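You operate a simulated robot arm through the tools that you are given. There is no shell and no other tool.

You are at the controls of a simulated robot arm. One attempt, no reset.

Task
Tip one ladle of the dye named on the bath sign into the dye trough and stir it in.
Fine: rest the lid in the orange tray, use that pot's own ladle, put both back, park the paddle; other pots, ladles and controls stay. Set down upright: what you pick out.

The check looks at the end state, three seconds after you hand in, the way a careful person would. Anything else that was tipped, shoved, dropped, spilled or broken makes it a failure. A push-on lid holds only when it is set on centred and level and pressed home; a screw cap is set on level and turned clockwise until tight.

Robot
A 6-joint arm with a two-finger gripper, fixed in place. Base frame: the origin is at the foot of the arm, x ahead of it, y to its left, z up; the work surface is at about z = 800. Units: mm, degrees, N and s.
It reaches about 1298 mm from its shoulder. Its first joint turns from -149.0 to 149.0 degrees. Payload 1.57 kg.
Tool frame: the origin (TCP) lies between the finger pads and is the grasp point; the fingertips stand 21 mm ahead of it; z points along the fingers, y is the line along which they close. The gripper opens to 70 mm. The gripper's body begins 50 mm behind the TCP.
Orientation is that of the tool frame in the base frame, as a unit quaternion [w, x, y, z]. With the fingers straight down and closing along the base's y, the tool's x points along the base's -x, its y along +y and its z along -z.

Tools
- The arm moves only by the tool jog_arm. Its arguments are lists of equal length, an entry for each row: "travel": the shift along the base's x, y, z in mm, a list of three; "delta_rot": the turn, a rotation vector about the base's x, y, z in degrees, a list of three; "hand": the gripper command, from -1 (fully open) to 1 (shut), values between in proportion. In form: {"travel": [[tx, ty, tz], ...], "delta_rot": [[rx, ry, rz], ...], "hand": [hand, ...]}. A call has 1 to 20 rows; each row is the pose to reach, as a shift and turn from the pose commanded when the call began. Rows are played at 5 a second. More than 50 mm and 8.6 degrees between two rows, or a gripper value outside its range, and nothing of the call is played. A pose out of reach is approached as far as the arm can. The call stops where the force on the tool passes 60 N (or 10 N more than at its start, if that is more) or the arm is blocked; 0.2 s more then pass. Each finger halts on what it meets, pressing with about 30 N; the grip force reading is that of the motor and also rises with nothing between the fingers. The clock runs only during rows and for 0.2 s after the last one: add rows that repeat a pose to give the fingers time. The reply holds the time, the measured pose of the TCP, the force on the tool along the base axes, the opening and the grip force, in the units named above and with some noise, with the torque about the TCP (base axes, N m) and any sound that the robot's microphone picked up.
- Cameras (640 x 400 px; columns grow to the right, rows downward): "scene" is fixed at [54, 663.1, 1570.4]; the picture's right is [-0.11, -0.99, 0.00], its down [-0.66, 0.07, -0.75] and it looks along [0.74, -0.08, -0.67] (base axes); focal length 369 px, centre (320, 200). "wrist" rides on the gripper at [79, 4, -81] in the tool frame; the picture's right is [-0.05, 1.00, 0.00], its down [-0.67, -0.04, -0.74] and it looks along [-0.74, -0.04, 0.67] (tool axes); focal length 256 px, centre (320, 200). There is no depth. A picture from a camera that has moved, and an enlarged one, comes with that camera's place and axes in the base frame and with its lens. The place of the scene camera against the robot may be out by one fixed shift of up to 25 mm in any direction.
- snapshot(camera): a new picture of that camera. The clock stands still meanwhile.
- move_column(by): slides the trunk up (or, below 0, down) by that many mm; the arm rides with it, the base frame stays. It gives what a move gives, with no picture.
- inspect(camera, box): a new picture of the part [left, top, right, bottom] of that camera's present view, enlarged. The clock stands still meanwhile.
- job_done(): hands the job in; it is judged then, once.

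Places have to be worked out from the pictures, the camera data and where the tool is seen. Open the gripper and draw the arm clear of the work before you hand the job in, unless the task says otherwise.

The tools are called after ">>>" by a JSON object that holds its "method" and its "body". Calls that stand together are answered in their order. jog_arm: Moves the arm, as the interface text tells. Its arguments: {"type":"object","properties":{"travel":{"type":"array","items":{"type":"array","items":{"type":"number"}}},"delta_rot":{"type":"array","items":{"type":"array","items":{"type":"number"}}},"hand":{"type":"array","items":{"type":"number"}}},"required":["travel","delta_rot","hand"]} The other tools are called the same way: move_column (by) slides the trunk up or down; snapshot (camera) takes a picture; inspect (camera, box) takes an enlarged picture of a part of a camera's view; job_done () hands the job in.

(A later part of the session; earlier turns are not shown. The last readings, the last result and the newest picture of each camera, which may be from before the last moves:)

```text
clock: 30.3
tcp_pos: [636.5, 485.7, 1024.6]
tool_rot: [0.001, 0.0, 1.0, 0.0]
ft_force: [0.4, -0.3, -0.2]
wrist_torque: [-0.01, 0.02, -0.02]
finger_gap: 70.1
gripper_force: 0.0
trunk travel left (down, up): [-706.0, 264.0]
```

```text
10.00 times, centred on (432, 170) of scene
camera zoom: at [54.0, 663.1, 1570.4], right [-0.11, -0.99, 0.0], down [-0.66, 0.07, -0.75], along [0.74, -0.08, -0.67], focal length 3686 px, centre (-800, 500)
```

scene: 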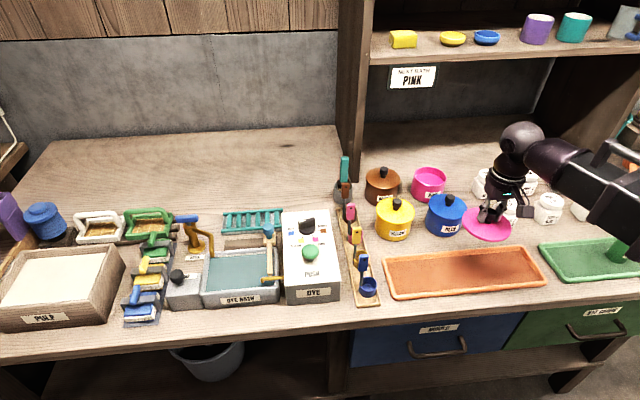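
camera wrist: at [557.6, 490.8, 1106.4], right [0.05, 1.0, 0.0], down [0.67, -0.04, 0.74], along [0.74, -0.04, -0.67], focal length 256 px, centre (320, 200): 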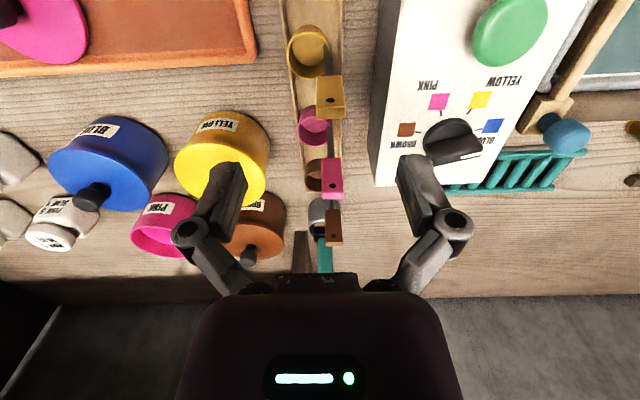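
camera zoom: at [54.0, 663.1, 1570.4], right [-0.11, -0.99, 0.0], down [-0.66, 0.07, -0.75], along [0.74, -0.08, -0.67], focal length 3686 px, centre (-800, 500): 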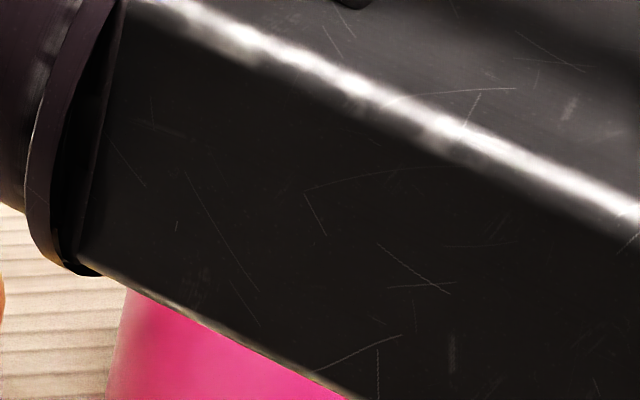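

The pink ladle's handle is an upright plate about 19 mm wide in y and 7 mm thick, near (728, 491, top ~942). I'll move closer for a precise fix.

>>> {"method": "jog_arm", "body": {"travel": [[40, 3, 0], [70, 5, 0], [70, 5, 0]], "delta_rot": [[0, 0, 0], [0, 0, 0], [0, 0, 0]], "hand": [-0.2, -0.2, -0.2]}}

>>> {"method": "snapshot", "body": {"camera": "wrist"}}

>>> {"method": "inspect", "body": {"camera": "wrist", "box": [240, 70, 400, 170]}}

>>> {"method": "snapshot", "body": {"camera": "scene"}}

```text
clock: 31.1
tcp_pos: [705.6, 491.5, 1025.7]
tool_rot: [0.0, 0.0, 1.0, -0.001]
ft_force: [0.0, -0.4, -0.3]
wrist_torque: [-0.01, -0.04, 0.03]
finger_gap: 41.9
gripper_force: 0.0
trunk travel left (down, up): [-706.0, 264.0]
```

```text
taken
camera wrist: at [626.1, 494.9, 1106.5], right [0.05, 1.0, 0.0], down [0.67, -0.04, 0.74], along [0.74, -0.04, -0.67], focal length 256 px, centre (320, 200)
```

wrist: 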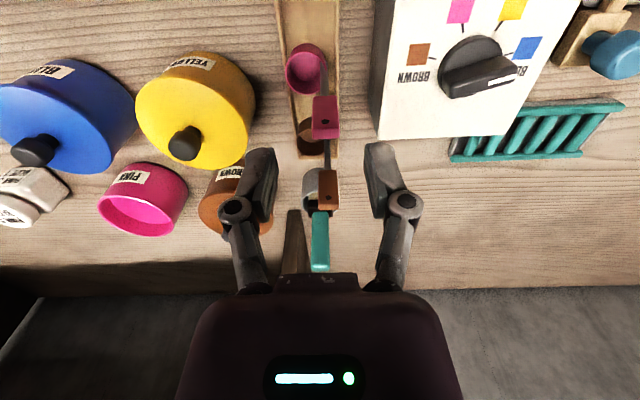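

```text
4.00 times, centred on (320, 120) of wrist
camera zoom: at [626.1, 494.9, 1106.5], right [0.05, 1.0, 0.0], down [0.67, -0.04, 0.74], along [0.74, -0.04, -0.67], focal length 1024 px, centre (320, 520)
```

zoom: 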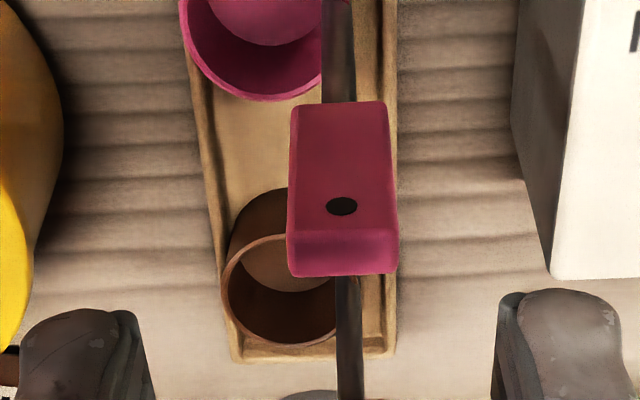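

```text
taken
```

scene: 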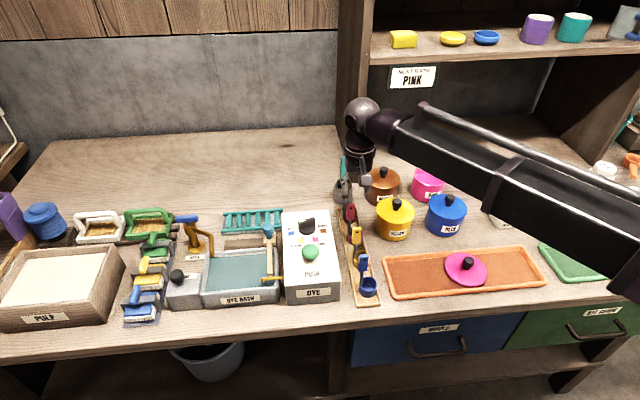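

The handle is at (733, 493), spanning z 893–945. I'll align over it and descend to TCP z ≈ 921 with the fingers half open.

>>> {"method": "jog_arm", "body": {"travel": [[27, 1.8, 0], [27.3, 1.8, 0], [27.3, 1.8, 0]], "delta_rot": [[0, 0, 0], [0, 0, 0], [0, 0, 0]], "hand": [-0.2, -0.2, -0.2]}}

>>> {"method": "move_column", "body": {"by": -50}}

>>> {"method": "snapshot", "body": {"camera": "wrist"}}

>>> {"method": "inspect", "body": {"camera": "scene", "box": [310, 150, 406, 210]}}

```text
clock: 31.9
tcp_pos: [733.4, 491.7, 1025.0]
tool_rot: [0.0, -0.001, 1.0, 0.001]
ft_force: [0.6, 0.6, 0.0]
wrist_torque: [0.0, 0.03, 0.02]
finger_gap: 42.0
gripper_force: 0.0
trunk travel left (down, up): [-706.0, 264.0]
```

```text
clock: 32.8
tcp_pos: [734.5, 491.8, 974.0]
tool_rot: [0.0, 0.0, 1.0, 0.0]
ft_force: [-0.3, -0.7, 0.6]
wrist_torque: [-0.01, 0.02, 0.01]
finger_gap: 41.9
gripper_force: 0.1
trunk travel left (down, up): [-656.0, 314.0]
```

```text
taken
camera wrist: at [654.2, 496.5, 1056.5], right [0.05, 1.0, 0.0], down [0.67, -0.04, 0.74], along [0.74, -0.04, -0.67], focal length 256 px, centre (320, 200)
```

wrist: 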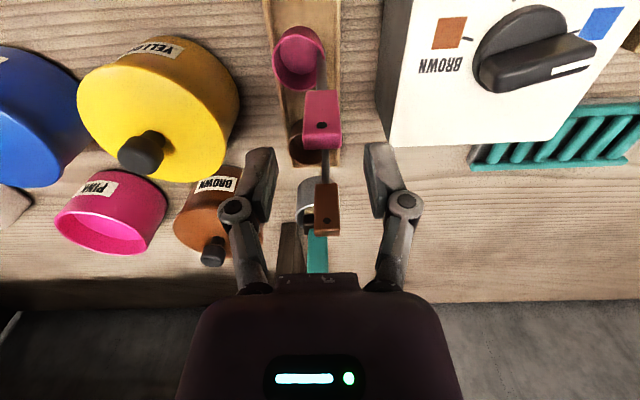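

```text
6.67 times, centred on (358, 180) of scene
camera zoom: at [54.0, 663.1, 1570.4], right [-0.11, -0.99, 0.0], down [-0.66, 0.07, -0.75], along [0.74, -0.08, -0.67], focal length 2458 px, centre (67, 333)
```

zoom: 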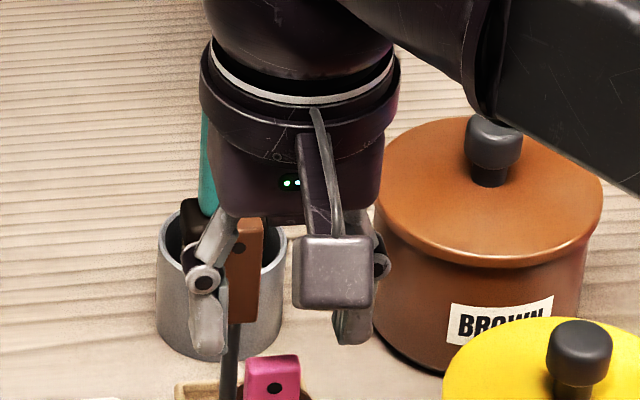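

The handle is centred between the fingers, so I'll descend the remaining 53 mm.

>>> {"method": "move_column", "body": {"by": -53}}

>>> {"method": "snapshot", "body": {"camera": "wrist"}}

>>> {"method": "inspect", "body": {"camera": "scene", "box": [310, 170, 406, 230]}}

```text
clock: 33.8
tcp_pos: [733.5, 492.6, 921.7]
tool_rot: [0.0, 0.0, 1.0, 0.0]
ft_force: [0.4, 0.0, -0.2]
wrist_torque: [-0.03, -0.03, -0.03]
finger_gap: 42.2
gripper_force: 0.0
trunk travel left (down, up): [-603.0, 367.0]
```

```text
taken
camera wrist: at [654.2, 496.6, 1003.5], right [0.05, 1.0, 0.0], down [0.67, -0.04, 0.74], along [0.74, -0.04, -0.67], focal length 256 px, centre (320, 200)
```

wrist: 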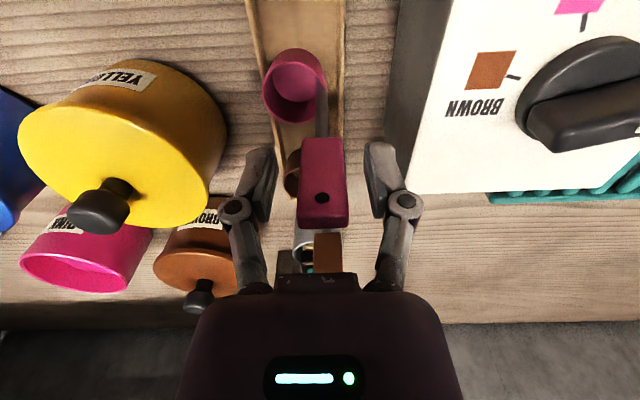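

```text
6.67 times, centred on (358, 200) of scene
camera zoom: at [54.0, 663.1, 1570.4], right [-0.11, -0.99, 0.0], down [-0.66, 0.07, -0.75], along [0.74, -0.08, -0.67], focal length 2458 px, centre (67, 200)
```

zoom: 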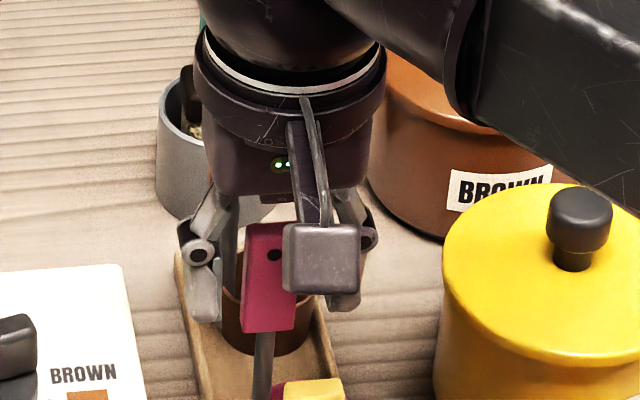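

The handle sits between the fingers, so I'll close on it.

>>> {"method": "jog_arm", "body": {"travel": [[0, 0, 0], [0, 0, 0], [0, 0, 0], [0, 0, 0]], "delta_rot": [[0, 0, 0], [0, 0, 0], [0, 0, 0], [0, 0, 0]], "hand": [0.2, 0.6, 1, 1]}}

>>> {"method": "inspect", "body": {"camera": "wrist", "box": [200, 30, 440, 180]}}

```text
clock: 34.8
tcp_pos: [733.5, 492.8, 921.8]
tool_rot: [0.0, 0.0, 1.0, 0.0]
ft_force: [0.0, 0.8, 1.5]
wrist_torque: [0.04, -0.05, 0.02]
finger_gap: 20.0
gripper_force: 29.9
trunk travel left (down, up): [-603.0, 367.0]
```

```text
2.67 times, centred on (320, 105) of wrist
camera zoom: at [654.2, 496.7, 1003.5], right [0.05, 1.0, 0.0], down [0.67, -0.04, 0.74], along [0.74, -0.04, -0.67], focal length 683 px, centre (320, 453)
```

zoom: 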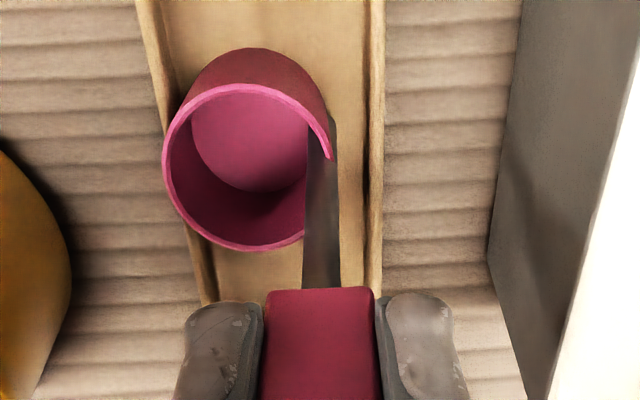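

Grip is secure (20 mm gap) at pose (733.5, 492.7, 921.8) with trunk reading −603, which I'll use for the return. The cup centre is about 18.5 mm to −y of the TCP and its rim about 89 mm below. I'll lift it straight up.

>>> {"method": "move_column", "body": {"by": 15}}

>>> {"method": "move_column", "body": {"by": 145}}

>>> {"method": "snapshot", "body": {"camera": "wrist"}}

>>> {"method": "snapshot", "body": {"camera": "scene"}}

>>> {"method": "inspect", "body": {"camera": "scene", "box": [310, 90, 438, 170]}}

```text
clock: 35.4
tcp_pos: [732.9, 491.3, 936.5]
tool_rot: [0.0, 0.0, 1.0, 0.0]
ft_force: [0.6, -0.3, -0.4]
wrist_torque: [0.01, 0.02, 0.0]
finger_gap: 20.1
gripper_force: 29.8
trunk travel left (down, up): [-618.0, 352.0]
```

```text
clock: 37.1
tcp_pos: [732.5, 492.3, 1081.4]
tool_rot: [0.0, -0.001, 1.0, 0.0]
ft_force: [-0.2, -0.4, -0.4]
wrist_torque: [0.01, 0.01, -0.03]
finger_gap: 20.2
gripper_force: 30.2
trunk travel left (down, up): [-763.0, 207.0]
```

```text
taken
camera wrist: at [654.4, 496.8, 1163.3], right [0.05, 1.0, 0.0], down [0.67, -0.04, 0.74], along [0.74, -0.04, -0.67], focal length 256 px, centre (320, 200)
```

wrist: 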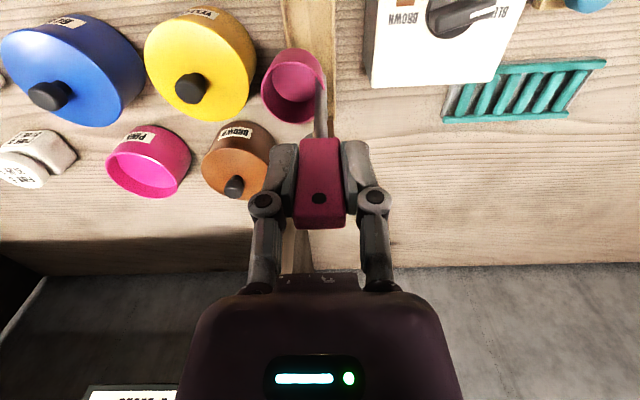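

```text
taken
```

scene: 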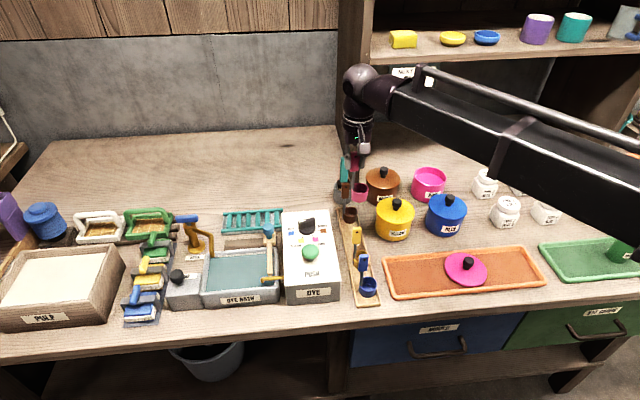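

```text
5.00 times, centred on (374, 130) of scene
camera zoom: at [54.0, 663.1, 1570.4], right [-0.11, -0.99, 0.0], down [-0.66, 0.07, -0.75], along [0.74, -0.08, -0.67], focal length 1843 px, centre (50, 550)
```

zoom: 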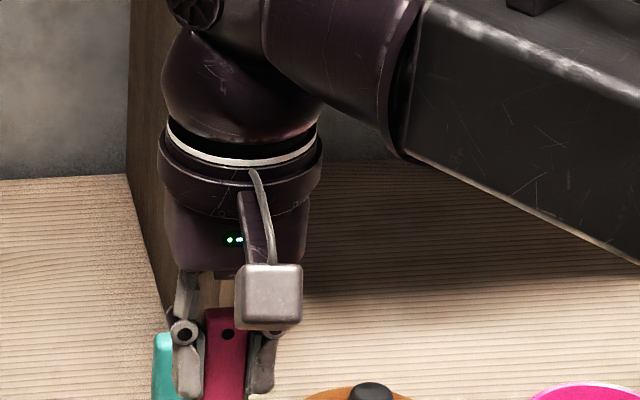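

Before scooping I'll do a dry run with the empty ladle: view the trough and measure how tilting behaves. I'm moving toward the trough at safe height.

>>> {"method": "jog_arm", "body": {"travel": [[-35, 30, 0], [-70, 60, 0], [-105, 90, 0], [-140, 120, 0], [-175, 150, 0], [-210, 180, 0], [-245, 210, 0], [-280, 240, 0], [-300, 260, 0], [-320, 280, 0], [-320, 280, 0]], "delta_rot": [[0, 0, 0], [0, 0, 0], [0, 0, 0], [0, 0, 0], [0, 0, 0], [0, 0, 0], [0, 0, 0], [0, 0, 0], [0, 0, 0], [0, 0, 0], [0, 0, 0]], "hand": [1, 1, 1, 1, 1, 1, 1, 1, 1, 1, 1]}}

>>> {"method": "snapshot", "body": {"camera": "wrist"}}

>>> {"method": "inspect", "body": {"camera": "wrist", "box": [160, 0, 640, 300]}}

>>> {"method": "snapshot", "body": {"camera": "scene"}}

```text
clock: 39.5
tcp_pos: [414.1, 774.0, 1081.5]
tool_rot: [0.0, 0.0, 1.0, 0.0]
ft_force: [0.2, -0.2, 0.6]
wrist_torque: [-0.03, 0.01, -0.01]
finger_gap: 20.1
gripper_force: 30.1
trunk travel left (down, up): [-763.0, 207.0]
```

```text
taken
camera wrist: at [335.1, 778.2, 1163.4], right [0.05, 1.0, 0.0], down [0.67, -0.04, 0.74], along [0.74, -0.04, -0.67], focal length 256 px, centre (320, 200)
```

wrist: 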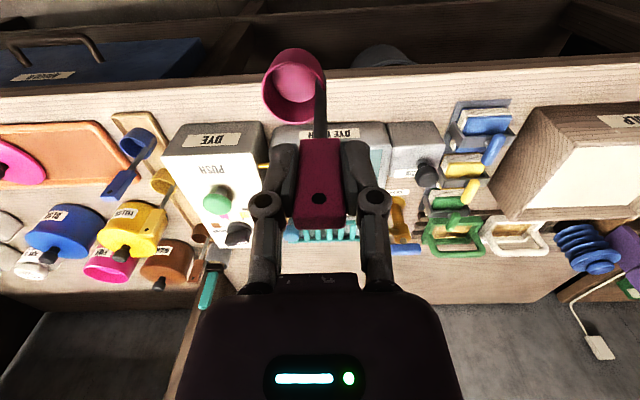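

```text
1.33 times, centred on (400, 150) of wrist
camera zoom: at [335.1, 778.2, 1163.4], right [0.05, 1.0, 0.0], down [0.67, -0.04, 0.74], along [0.74, -0.04, -0.67], focal length 341 px, centre (213, 267)
```

zoom: 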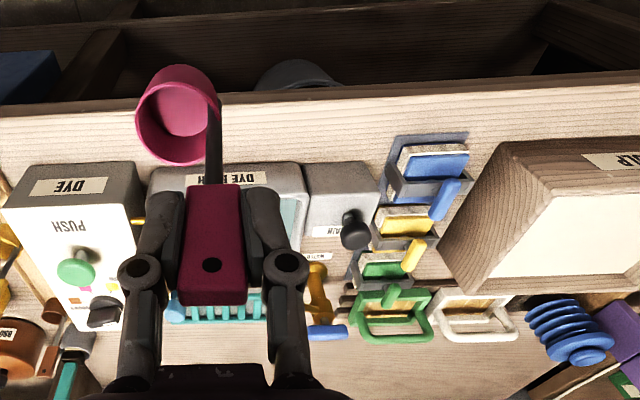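

```text
taken
```

scene: 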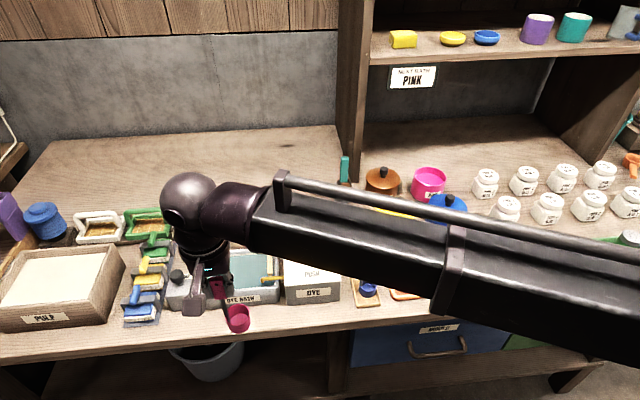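

The gripper blocks the trough, so I'll shift sideways in −y to see it unobstructed.

>>> {"method": "jog_arm", "body": {"travel": [[0, -40, 0], [20, -80, 0], [30, -120, 0], [30, -150, 0], [30, -150, 0]], "delta_rot": [[0, 0, 0], [0, 0, 0], [0, 0, 0], [0, 0, 0], [0, 0, 0]], "hand": [1, 1, 1, 1, 1]}}

>>> {"method": "snapshot", "body": {"camera": "wrist"}}

>>> {"method": "inspect", "body": {"camera": "wrist", "box": [360, 30, 600, 180]}}

```text
clock: 40.7
tcp_pos: [445.9, 621.7, 1081.0]
tool_rot: [0.001, 0.001, 1.0, 0.0]
ft_force: [1.4, 0.5, -0.7]
wrist_torque: [0.0, 0.03, -0.01]
finger_gap: 20.2
gripper_force: 30.0
trunk travel left (down, up): [-763.0, 207.0]
```

```text
taken
camera wrist: at [366.3, 626.1, 1163.3], right [0.05, 1.0, 0.0], down [0.67, -0.04, 0.74], along [0.74, -0.04, -0.67], focal length 256 px, centre (320, 200)
```

wrist: 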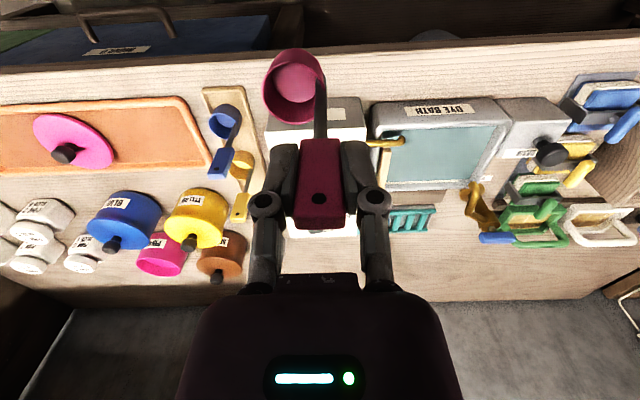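

```text
2.67 times, centred on (480, 105) of wrist
camera zoom: at [366.3, 626.1, 1163.3], right [0.05, 1.0, 0.0], down [0.67, -0.04, 0.74], along [0.74, -0.04, -0.67], focal length 683 px, centre (-107, 453)
```

zoom: 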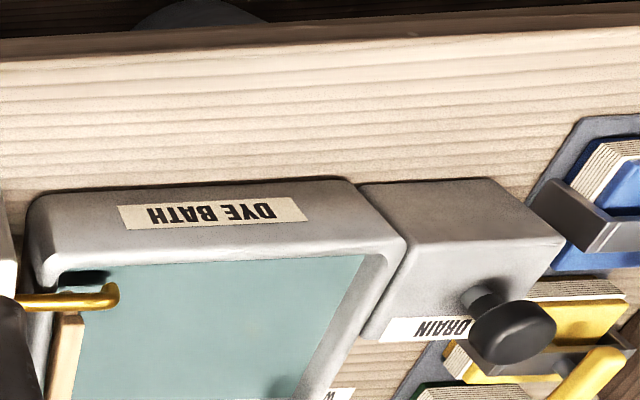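

The trough interior is roughly x 570–675, y 705–860, with the rim at about z 850 and the paddle on its −y side. I'll now tilt the empty ladle about −y to measure the height change.

>>> {"method": "jog_arm", "body": {"travel": [[0, 0, 0], [0, 0, 0], [0, 0, 0], [0, 0, 0], [0, 0, 0], [0, 0, 0]], "delta_rot": [[0, -8, 0], [0, -16, 0], [0, -24, 0], [0, -32, 0], [0, -40, 0], [0, -40, 0]], "hand": [1, 1, 1, 1, 1, 1]}}

```text
clock: 42.1
tcp_pos: [442.7, 623.7, 1125.8]
tool_rot: [0.343, 0.0, 0.939, 0.0]
ft_force: [-0.4, 0.0, -1.0]
wrist_torque: [0.0, 0.04, -0.04]
finger_gap: 20.3
gripper_force: 30.1
out of reach, approached as far as the arm can: row 2, 3, 4, 5, 6
trunk travel left (down, up): [-763.0, 207.0]
```

The wrist centre is about 190 mm behind the TCP. I'll continue the dry tilt to check that it reaches past horizontal.

>>> {"method": "jog_arm", "body": {"travel": [[0, 0, 0], [0, 0, 0], [0, 0, 0], [0, 0, 0], [0, 0, 0], [0, 0, 0], [0, 0, 0], [0, 0, 0], [0, 0, 0], [0, 0, 0]], "delta_rot": [[0, -8, 0], [0, -16, 0], [0, -24, 0], [0, -32, 0], [0, -40, 0], [0, -48, 0], [0, -56, 0], [0, -64, 0], [0, -70, 0], [0, -70, 0]], "hand": [1, 1, 1, 1, 1, 1, 1, 1, 1, 1]}}

>>> {"method": "snapshot", "body": {"camera": "scene"}}

>>> {"method": "snapshot", "body": {"camera": "wrist"}}

```text
clock: 44.3
tcp_pos: [444.3, 624.8, 1331.5]
tool_rot: [0.82, 0.0, 0.573, 0.0]
ft_force: [-0.3, -0.1, -0.8]
wrist_torque: [0.0, 0.06, -0.01]
finger_gap: 20.3
gripper_force: 29.8
out of reach, approached as far as the arm can: row 1, 2, 3, 4, 5, 6, 7, 8, 9, 10
trunk travel left (down, up): [-763.0, 207.0]
```

```text
taken
```

scene: 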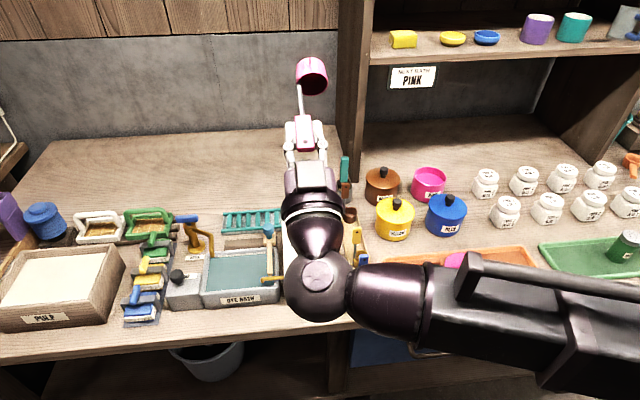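

```text
taken
camera wrist: at [396.0, 629.7, 1229.8], right [-0.02, 1.0, 0.05], down [-0.93, -0.04, 0.37], along [0.37, -0.04, 0.93], focal length 256 px, centre (320, 200)
```

wrist: 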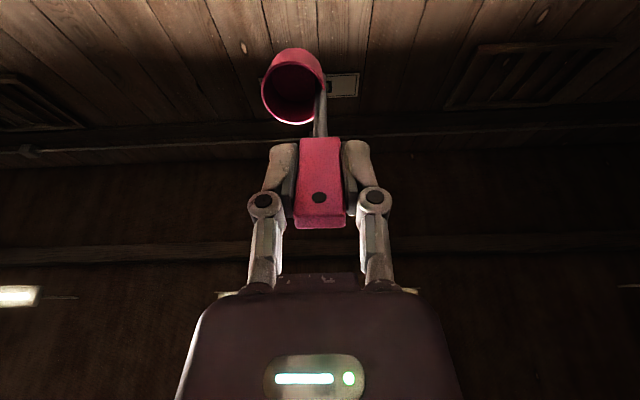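

The tilt works, but the wrist camera would hang below the gripper. I'll return upright, yaw −90° so the rod ends up on top and the camera to the side, then try the tilt again.

>>> {"method": "jog_arm", "body": {"travel": [[0, 0, 0], [0, 0, 0], [0, 0, 0], [0, 0, 0], [0, 0, 0], [0, 0, 0], [0, 0, 0], [0, 0, 0], [0, 0, 0], [0, 0, 0], [0, 0, 0], [0, 0, 0], [0, 0, 0], [0, 0, 0], [0, 0, 0]], "delta_rot": [[0, 8, 0], [0, 16, 0], [0, 24, 0], [0, 32, 0], [0, 40, 0], [0, 48, 0], [0, 56, 0], [0, 64, 0], [0, 72, 0], [0, 80, 0], [0, 88, 0], [0, 96, 0], [0, 104, 0], [0, 110, 0], [0, 110, 0]], "hand": [1, 1, 1, 1, 1, 1, 1, 1, 1, 1, 1, 1, 1, 1, 1]}}

>>> {"method": "jog_arm", "body": {"travel": [[0, 0, 0], [0, 0, 0], [0, 0, 0], [0, 0, 0], [0, 0, 0], [0, 0, 0], [0, 0, 0], [0, 0, 0], [0, 0, 0], [0, 0, 0], [0, 0, 0], [0, 0, 0], [0, 0, 0]], "delta_rot": [[0, 0, -8], [0, 0, -16], [0, 0, -24], [0, 0, -32], [0, 0, -40], [0, 0, -48], [0, 0, -56], [0, 0, -64], [0, 0, -72], [0, 0, -80], [0, 0, -88], [0, 0, -90], [0, 0, -90]], "hand": [1, 1, 1, 1, 1, 1, 1, 1, 1, 1, 1, 1, 1]}}

>>> {"method": "snapshot", "body": {"camera": "scene"}}

>>> {"method": "snapshot", "body": {"camera": "wrist"}}

```text
clock: 47.5
tcp_pos: [440.2, 618.4, 1082.5]
tool_rot: [-0.001, -0.001, 1.0, 0.0]
ft_force: [-0.5, -0.7, -0.3]
wrist_torque: [0.02, 0.02, -0.02]
finger_gap: 19.8
gripper_force: 30.1
out of reach, approached as far as the arm can: row 1, 2, 3, 4, 5, 6, 7, 8, 9, 10, 11, 12, 13, 14, 15
trunk travel left (down, up): [-763.0, 207.0]
```

```text
clock: 50.3
tcp_pos: [441.9, 619.2, 1082.1]
tool_rot: [0.001, 0.707, 0.707, -0.001]
ft_force: [0.5, -0.7, -0.8]
wrist_torque: [-0.01, -0.05, 0.01]
finger_gap: 20.2
gripper_force: 30.0
trunk travel left (down, up): [-763.0, 207.0]
```

```text
taken
```

scene: 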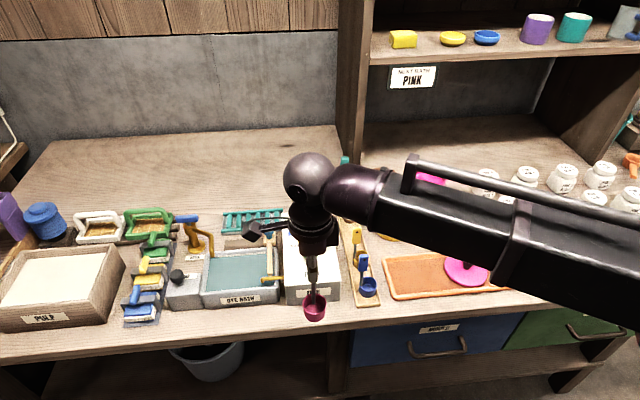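

```text
taken
camera wrist: at [446.3, 699.4, 1163.4], right [1.0, -0.05, 0.0], down [-0.04, -0.67, 0.74], along [-0.04, -0.74, -0.67], focal length 256 px, centre (320, 200)
```

wrist: 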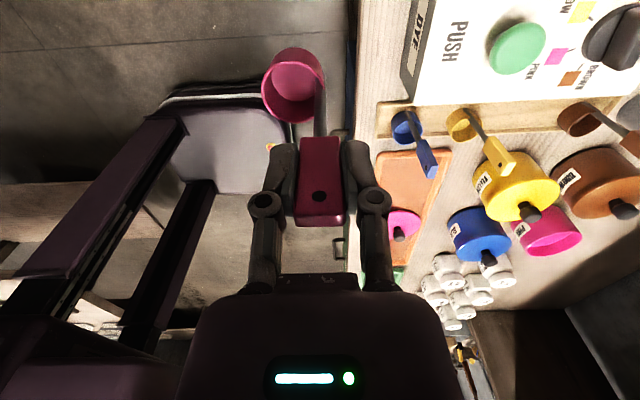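

Yaw works and the ladle is fine. I'll yaw back and travel toward the gap between the pots, staying high over the rack.

>>> {"method": "jog_arm", "body": {"travel": [[15, -20, 0], [30, -40, 0], [45, -60, 0], [60, -80, 0], [80, -105, 0], [100, -130, 0], [120, -155, 0], [140, -180, 0], [160, -205, 0], [180, -230, 0], [200, -255, 0], [225, -280, 0], [250, -305, 0], [275, -320, 0], [290, -330, 0], [300, -334, 0], [300, -334, 0]], "delta_rot": [[0, 0, 7], [0, 0, 14], [0, 0, 21], [0, 0, 28], [0, 0, 35], [0, 0, 42], [0, 0, 49], [0, 0, 56], [0, 0, 63], [0, 0, 70], [0, 0, 77], [0, 0, 84], [0, 0, 90], [0, 0, 90], [0, 0, 90], [0, 0, 90], [0, 0, 90]], "hand": [1, 1, 1, 1, 1, 1, 1, 1, 1, 1, 1, 1, 1, 1, 1, 1, 1]}}

>>> {"method": "snapshot", "body": {"camera": "wrist"}}

>>> {"method": "snapshot", "body": {"camera": "scene"}}

```text
clock: 53.9
tcp_pos: [741.5, 286.4, 1082.6]
tool_rot: [0.0, -0.001, 1.0, 0.0]
ft_force: [-0.2, -0.4, -1.4]
wrist_torque: [-0.01, 0.02, -0.01]
finger_gap: 20.0
gripper_force: 30.4
out of reach, approached as far as the arm can: row 7
trunk travel left (down, up): [-763.0, 207.0]
```

```text
taken
camera wrist: at [661.9, 290.8, 1163.5], right [0.05, 1.0, 0.0], down [0.67, -0.04, 0.74], along [0.74, -0.04, -0.67], focal length 256 px, centre (320, 200)
```

wrist: 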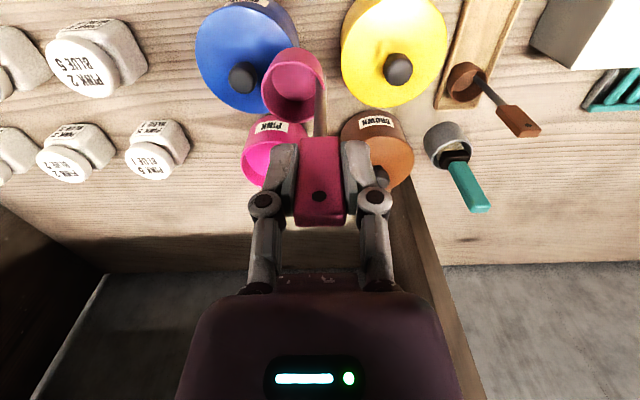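

```text
taken
```

scene: 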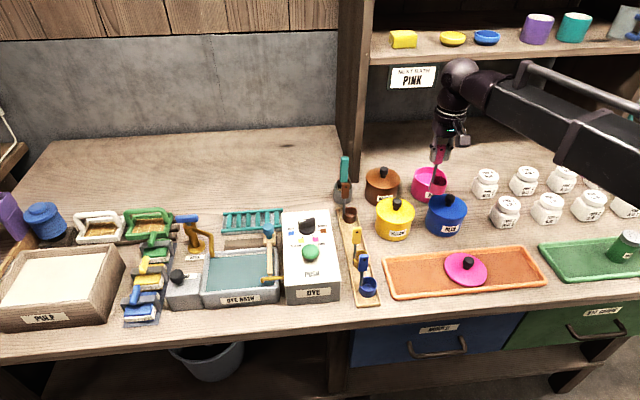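

Now I'll lower to TCP ≈ 1032, with the cup bottom just above knob height, and move over the pink pot.

>>> {"method": "move_column", "body": {"by": -50}}

>>> {"method": "jog_arm", "body": {"travel": [[35, -5, 0], [70, -15, 0], [105, -30, 0], [140, -48, 0], [163, -58, 0], [163, -58, 0]], "delta_rot": [[0, 0, 0], [0, 0, 0], [0, 0, 0], [0, 0, 0], [0, 0, 0], [0, 0, 0]], "hand": [1, 1, 1, 1, 1, 1]}}

>>> {"method": "snapshot", "body": {"camera": "wrist"}}

>>> {"method": "inspect", "body": {"camera": "scene", "box": [370, 110, 498, 210]}}

>>> {"method": "inspect", "body": {"camera": "wrist", "box": [200, 0, 440, 150]}}

```text
clock: 54.8
tcp_pos: [741.3, 286.1, 1031.6]
tool_rot: [0.0, 0.0, 1.0, 0.0]
ft_force: [-0.2, -0.1, -0.2]
wrist_torque: [0.02, -0.01, 0.02]
finger_gap: 20.0
gripper_force: 30.2
trunk travel left (down, up): [-713.0, 257.0]
```

```text
clock: 56.2
tcp_pos: [902.7, 227.1, 1031.9]
tool_rot: [0.0, 0.0, 1.0, 0.0]
ft_force: [0.1, 0.3, -0.4]
wrist_torque: [0.03, 0.01, 0.02]
finger_gap: 20.1
gripper_force: 30.3
trunk travel left (down, up): [-713.0, 257.0]
```

```text
taken
camera wrist: at [825.0, 231.8, 1113.5], right [0.05, 1.0, 0.0], down [0.67, -0.04, 0.74], along [0.74, -0.04, -0.67], focal length 256 px, centre (320, 200)
```

wrist: 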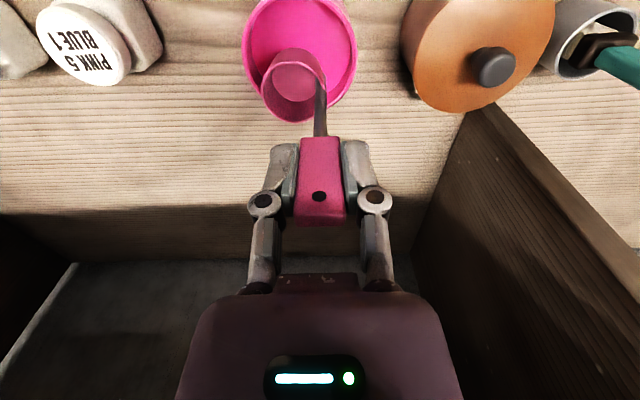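

```text
4.00 times, centred on (434, 160) of scene
camera zoom: at [54.0, 663.1, 1570.4], right [-0.11, -0.99, 0.0], down [-0.66, 0.07, -0.75], along [0.74, -0.08, -0.67], focal length 1474 px, centre (-136, 360)
```

zoom: 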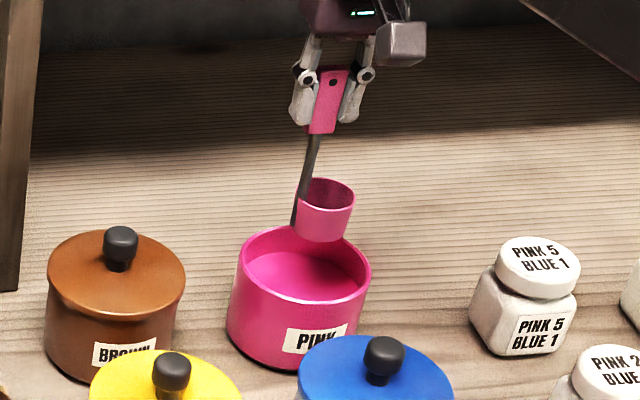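

```text
2.67 times, centred on (320, 75) of wrist
camera zoom: at [825.0, 231.8, 1113.5], right [0.05, 1.0, 0.0], down [0.67, -0.04, 0.74], along [0.74, -0.04, -0.67], focal length 683 px, centre (320, 533)
```

zoom: 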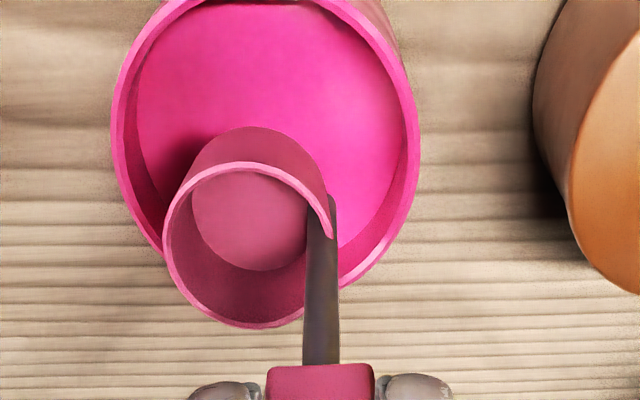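

The dye surface is visible about 20–25 mm below the pot rim and the cup is over the opening. I'll descend in stages.

>>> {"method": "move_column", "body": {"by": -65}}

>>> {"method": "inspect", "body": {"camera": "wrist", "box": [200, 0, 440, 150]}}

>>> {"method": "inspect", "body": {"camera": "scene", "box": [390, 140, 470, 210]}}

```text
clock: 57.3
tcp_pos: [903.9, 227.5, 966.3]
tool_rot: [0.0, 0.0, 1.0, 0.0]
ft_force: [-0.4, 0.2, -0.1]
wrist_torque: [0.04, -0.02, 0.01]
finger_gap: 20.1
gripper_force: 30.2
trunk travel left (down, up): [-648.0, 322.0]
```

```text
2.67 times, centred on (320, 75) of wrist
camera zoom: at [824.9, 231.9, 1048.5], right [0.05, 1.0, 0.0], down [0.67, -0.04, 0.74], along [0.74, -0.04, -0.67], focal length 683 px, centre (320, 533)
```

zoom: 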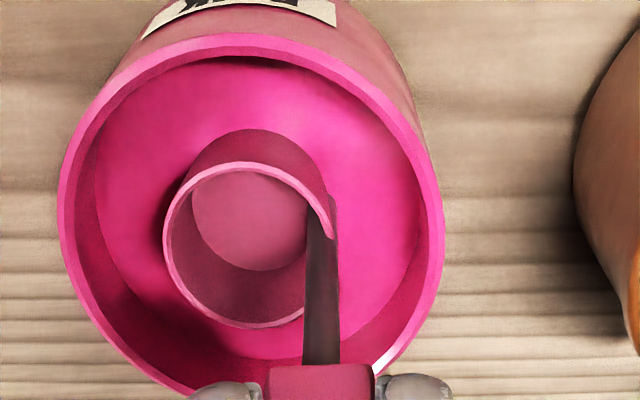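

```text
5.71 times, centred on (430, 175) of scene
camera zoom: at [54.0, 663.1, 1570.4], right [-0.11, -0.99, 0.0], down [-0.66, 0.07, -0.75], along [0.74, -0.08, -0.67], focal length 2106 px, centre (-309, 343)
```

zoom: 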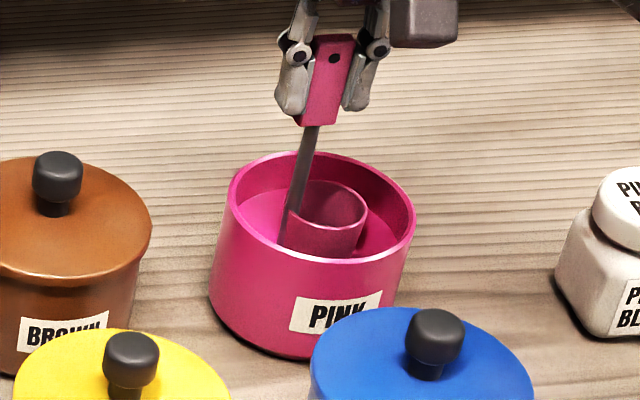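

The cup is inside the pot near the surface. I'll lower on in steps until the rim is submerged.

>>> {"method": "move_column", "body": {"by": -20}}

>>> {"method": "inspect", "body": {"camera": "wrist", "box": [200, 0, 440, 150]}}

>>> {"method": "move_column", "body": {"by": -12}}

>>> {"method": "inspect", "body": {"camera": "wrist", "box": [200, 0, 440, 150]}}

>>> {"method": "inspect", "body": {"camera": "scene", "box": [390, 140, 470, 210]}}

```text
clock: 57.9
tcp_pos: [903.3, 228.0, 946.6]
tool_rot: [0.0, -0.001, 1.0, -0.001]
ft_force: [-0.5, -0.3, -0.1]
wrist_torque: [0.01, -0.03, -0.03]
finger_gap: 19.9
gripper_force: 30.5
trunk travel left (down, up): [-628.0, 342.0]
```

```text
2.67 times, centred on (320, 75) of wrist
camera zoom: at [824.9, 231.9, 1028.4], right [0.05, 1.0, 0.0], down [0.67, -0.04, 0.74], along [0.74, -0.04, -0.67], focal length 683 px, centre (320, 533)
```

zoom: 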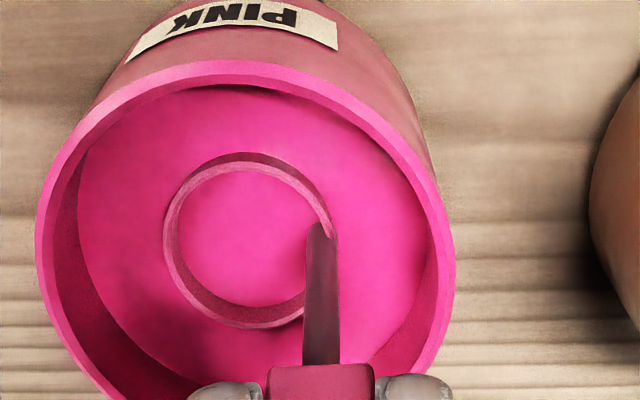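

```text
clock: 58.5
tcp_pos: [903.4, 228.0, 934.4]
tool_rot: [0.0, 0.0, 1.0, 0.0]
ft_force: [-0.7, 0.2, -0.5]
wrist_torque: [-0.01, 0.01, -0.02]
finger_gap: 20.0
gripper_force: 29.9
trunk travel left (down, up): [-616.0, 354.0]
```

```text
2.67 times, centred on (320, 75) of wrist
camera zoom: at [824.9, 231.9, 1016.4], right [0.05, 1.0, 0.0], down [0.67, -0.04, 0.74], along [0.74, -0.04, -0.67], focal length 683 px, centre (320, 533)
```

zoom: 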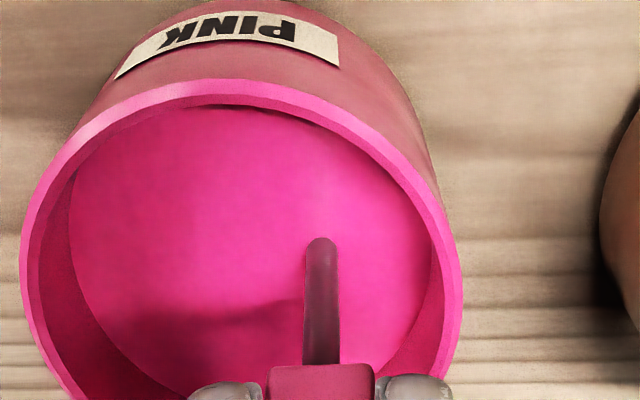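

```text
5.71 times, centred on (430, 175) of scene
camera zoom: at [54.0, 663.1, 1570.4], right [-0.11, -0.99, 0.0], down [-0.66, 0.07, -0.75], along [0.74, -0.08, -0.67], focal length 2106 px, centre (-309, 343)
```

zoom: 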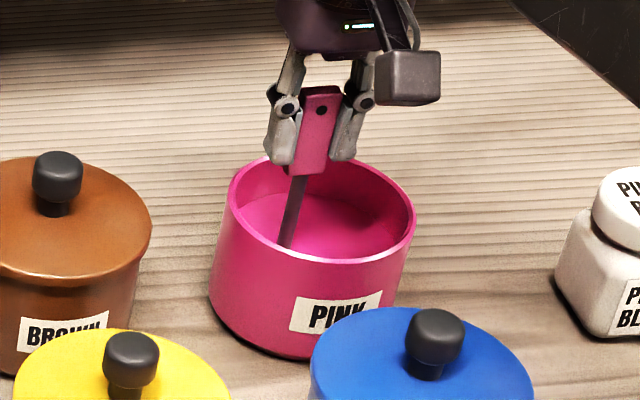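

The cup is fully submerged. I'll raise it slowly and check the fill.

>>> {"method": "jog_arm", "body": {"travel": [[0, 0, 0], [0, 0, 0], [0, 0, 0], [0, 0, 0]], "delta_rot": [[0, 0, 0], [0, 0, 0], [0, 0, 0], [0, 0, 0]], "hand": [1, 1, 1, 1]}}

>>> {"method": "move_column", "body": {"by": 15}}

>>> {"method": "move_column", "body": {"by": 25}}

>>> {"method": "jog_arm", "body": {"travel": [[0, 0, 0], [0, 0, 0], [0, 0, 0], [0, 0, 0], [0, 0, 0], [0, 0, 0], [0, 0, 0], [0, 0, 0]], "delta_rot": [[0, 0, 0], [0, 0, 0], [0, 0, 0], [0, 0, 0], [0, 0, 0], [0, 0, 0], [0, 0, 0], [0, 0, 0]], "hand": [1, 1, 1, 1, 1, 1, 1, 1]}}

>>> {"method": "inspect", "body": {"camera": "wrist", "box": [200, 0, 440, 150]}}

>>> {"method": "inspect", "body": {"camera": "scene", "box": [390, 140, 470, 210]}}

```text
clock: 59.5
tcp_pos: [905.2, 228.7, 934.7]
tool_rot: [0.001, 0.0, 1.0, 0.0]
ft_force: [0.4, -1.1, -1.3]
wrist_torque: [-0.02, -0.07, -0.01]
finger_gap: 20.2
gripper_force: 31.0
trunk travel left (down, up): [-616.0, 354.0]
```

```text
clock: 60.2
tcp_pos: [904.8, 226.3, 949.9]
tool_rot: [0.0, 0.0, 1.0, 0.0]
ft_force: [-0.4, -0.1, 0.0]
wrist_torque: [0.01, -0.01, 0.01]
finger_gap: 19.8
gripper_force: 30.1
trunk travel left (down, up): [-631.0, 339.0]
```

```text
clock: 60.9
tcp_pos: [904.2, 226.9, 975.3]
tool_rot: [0.0, 0.0, 1.0, 0.0]
ft_force: [0.4, -0.5, -0.7]
wrist_torque: [0.04, -0.02, -0.01]
finger_gap: 20.1
gripper_force: 30.5
trunk travel left (down, up): [-656.0, 314.0]
```

```text
clock: 62.7
tcp_pos: [903.8, 228.2, 975.8]
tool_rot: [0.0, 0.0, 1.0, 0.0]
ft_force: [1.2, -0.3, -0.3]
wrist_torque: [-0.05, 0.03, -0.01]
finger_gap: 20.3
gripper_force: 30.0
trunk travel left (down, up): [-656.0, 314.0]
```

```text
2.67 times, centred on (320, 75) of wrist
camera zoom: at [825.0, 231.9, 1056.3], right [0.05, 1.0, 0.0], down [0.67, -0.04, 0.74], along [0.74, -0.04, -0.67], focal length 683 px, centre (320, 533)
```

zoom: 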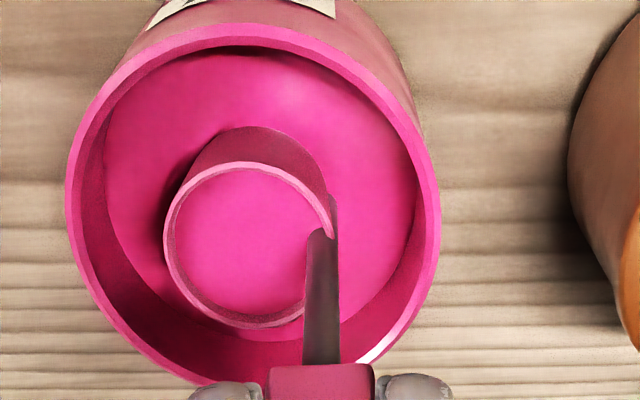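

```text
5.71 times, centred on (430, 175) of scene
camera zoom: at [54.0, 663.1, 1570.4], right [-0.11, -0.99, 0.0], down [-0.66, 0.07, -0.75], along [0.74, -0.08, -0.67], focal length 2106 px, centre (-309, 343)
```

zoom: 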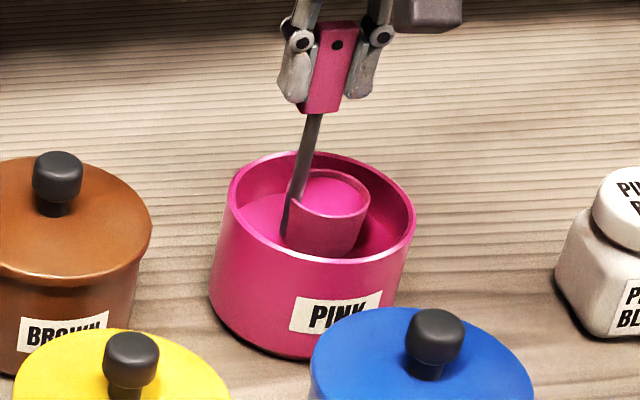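

The ladle is full. I'll raise it clear and carry it out gently with small steps.

>>> {"method": "move_column", "body": {"by": 57}}

>>> {"method": "jog_arm", "body": {"travel": [[-5, 2, 0], [-14, 5, 0], [-26, 9, 0], [-40, 14, 0], [-54, 19, 0], [-68, 24, 0], [-82, 29, 0], [-96, 34, 0], [-110, 39, 0], [-124, 44, 0], [-138, 49, 0], [-150, 53, 0], [-158, 56, 0], [-163, 58, 0], [-163, 58, 0]], "delta_rot": [[0, 0, 0], [0, 0, 0], [0, 0, 0], [0, 0, 0], [0, 0, 0], [0, 0, 0], [0, 0, 0], [0, 0, 0], [0, 0, 0], [0, 0, 0], [0, 0, 0], [0, 0, 0], [0, 0, 0], [0, 0, 0], [0, 0, 0]], "hand": [1, 1, 1, 1, 1, 1, 1, 1, 1, 1, 1, 1, 1, 1, 1]}}

>>> {"method": "inspect", "body": {"camera": "wrist", "box": [200, 0, 440, 150]}}

>>> {"method": "move_column", "body": {"by": 55}}

>>> {"method": "snapshot", "body": {"camera": "scene"}}

```text
clock: 63.6
tcp_pos: [904.6, 227.7, 1031.4]
tool_rot: [0.0, 0.0, 1.0, 0.0]
ft_force: [0.1, 0.7, -1.7]
wrist_torque: [0.07, 0.01, 0.03]
finger_gap: 20.1
gripper_force: 30.1
trunk travel left (down, up): [-713.0, 257.0]
```

```text
clock: 66.8
tcp_pos: [741.8, 286.1, 1031.5]
tool_rot: [-0.001, 0.0, 1.0, 0.0]
ft_force: [0.6, 0.6, -0.9]
wrist_torque: [0.0, 0.0, 0.0]
finger_gap: 20.2
gripper_force: 30.1
trunk travel left (down, up): [-713.0, 257.0]
```

```text
2.67 times, centred on (320, 75) of wrist
camera zoom: at [662.8, 290.2, 1113.4], right [0.05, 1.0, 0.0], down [0.67, -0.04, 0.74], along [0.74, -0.04, -0.67], focal length 683 px, centre (320, 533)
```

zoom: 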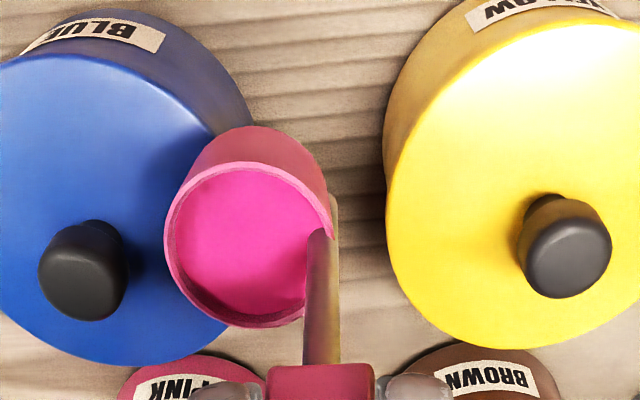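

```text
clock: 67.8
tcp_pos: [741.3, 285.4, 1086.6]
tool_rot: [0.0, 0.0, 1.0, 0.001]
ft_force: [-0.5, 0.2, -1.1]
wrist_torque: [0.0, 0.0, 0.0]
finger_gap: 20.2
gripper_force: 30.2
trunk travel left (down, up): [-768.0, 202.0]
```

```text
taken
```

scene: 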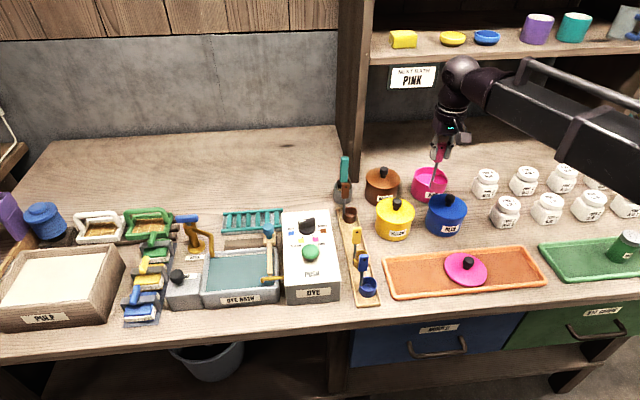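

No loss of dye. I'll continue slowly in an arc toward the trough, with no yaw yet.

>>> {"method": "jog_arm", "body": {"travel": [[-3, 5, 0], [-9, 14, 0], [-17, 27, 0], [-26, 41, 0], [-35, 55, 0], [-44, 69, 0], [-53, 83, 0], [-62, 97, 0], [-71, 111, 0], [-80, 125, 0], [-89, 139, 0], [-98, 153, 0], [-107, 167, 0], [-116, 181, 0], [-125, 195, 0], [-134, 209, 0], [-143, 223, 0], [-152, 237, 0], [-161, 251, 0], [-170, 265, 0]], "delta_rot": [[0, 0, 0], [0, 0, 0], [0, 0, 0], [0, 0, 0], [0, 0, 0], [0, 0, 0], [0, 0, 0], [0, 0, 0], [0, 0, 0], [0, 0, 0], [0, 0, 0], [0, 0, 0], [0, 0, 0], [0, 0, 0], [0, 0, 0], [0, 0, 0], [0, 0, 0], [0, 0, 0], [0, 0, 0], [0, 0, 0]], "hand": [1, 1, 1, 1, 1, 1, 1, 1, 1, 1, 1, 1, 1, 1, 1, 1, 1, 1, 1, 1]}}

>>> {"method": "jog_arm", "body": {"travel": [[-6, 9, 0], [-12, 18, 0], [-20, 28, 0], [-28, 38, 0], [-36, 48, 0], [-44, 58, 0], [-52, 68, 0], [-58, 76, 0], [-62, 80, 0], [-64, 82, 0], [-64, 82, 0]], "delta_rot": [[0, 0, 0], [0, 0, 0], [0, 0, 0], [0, 0, 0], [0, 0, 0], [0, 0, 0], [0, 0, 0], [0, 0, 0], [0, 0, 0], [0, 0, 0], [0, 0, 0]], "hand": [1, 1, 1, 1, 1, 1, 1, 1, 1, 1, 1]}}

>>> {"method": "snapshot", "body": {"camera": "wrist"}}

```text
clock: 72.0
tcp_pos: [572.8, 551.2, 1087.0]
tool_rot: [-0.001, 0.0, 1.0, 0.0]
ft_force: [-0.3, -0.6, -1.4]
wrist_torque: [0.0, 0.02, 0.02]
finger_gap: 19.9
gripper_force: 30.1
trunk travel left (down, up): [-768.0, 202.0]
```

```text
clock: 74.4
tcp_pos: [506.6, 633.4, 1086.4]
tool_rot: [-0.001, 0.0, 1.0, 0.0]
ft_force: [-0.3, -0.5, -1.3]
wrist_torque: [0.01, 0.01, -0.01]
finger_gap: 20.3
gripper_force: 30.1
trunk travel left (down, up): [-768.0, 202.0]
```

```text
taken
camera wrist: at [428.3, 637.2, 1168.4], right [0.05, 1.0, 0.0], down [0.67, -0.04, 0.74], along [0.74, -0.04, -0.67], focal length 256 px, centre (320, 200)
```

wrist: 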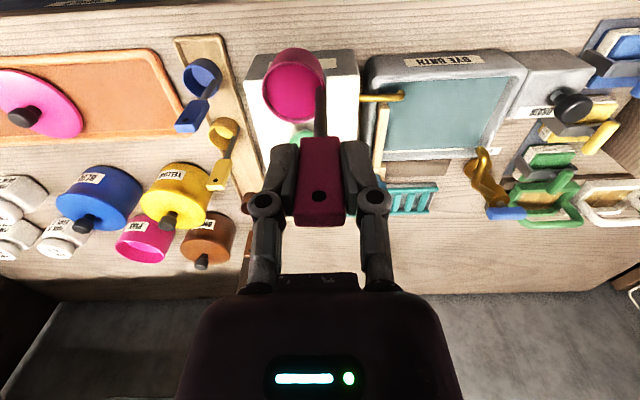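

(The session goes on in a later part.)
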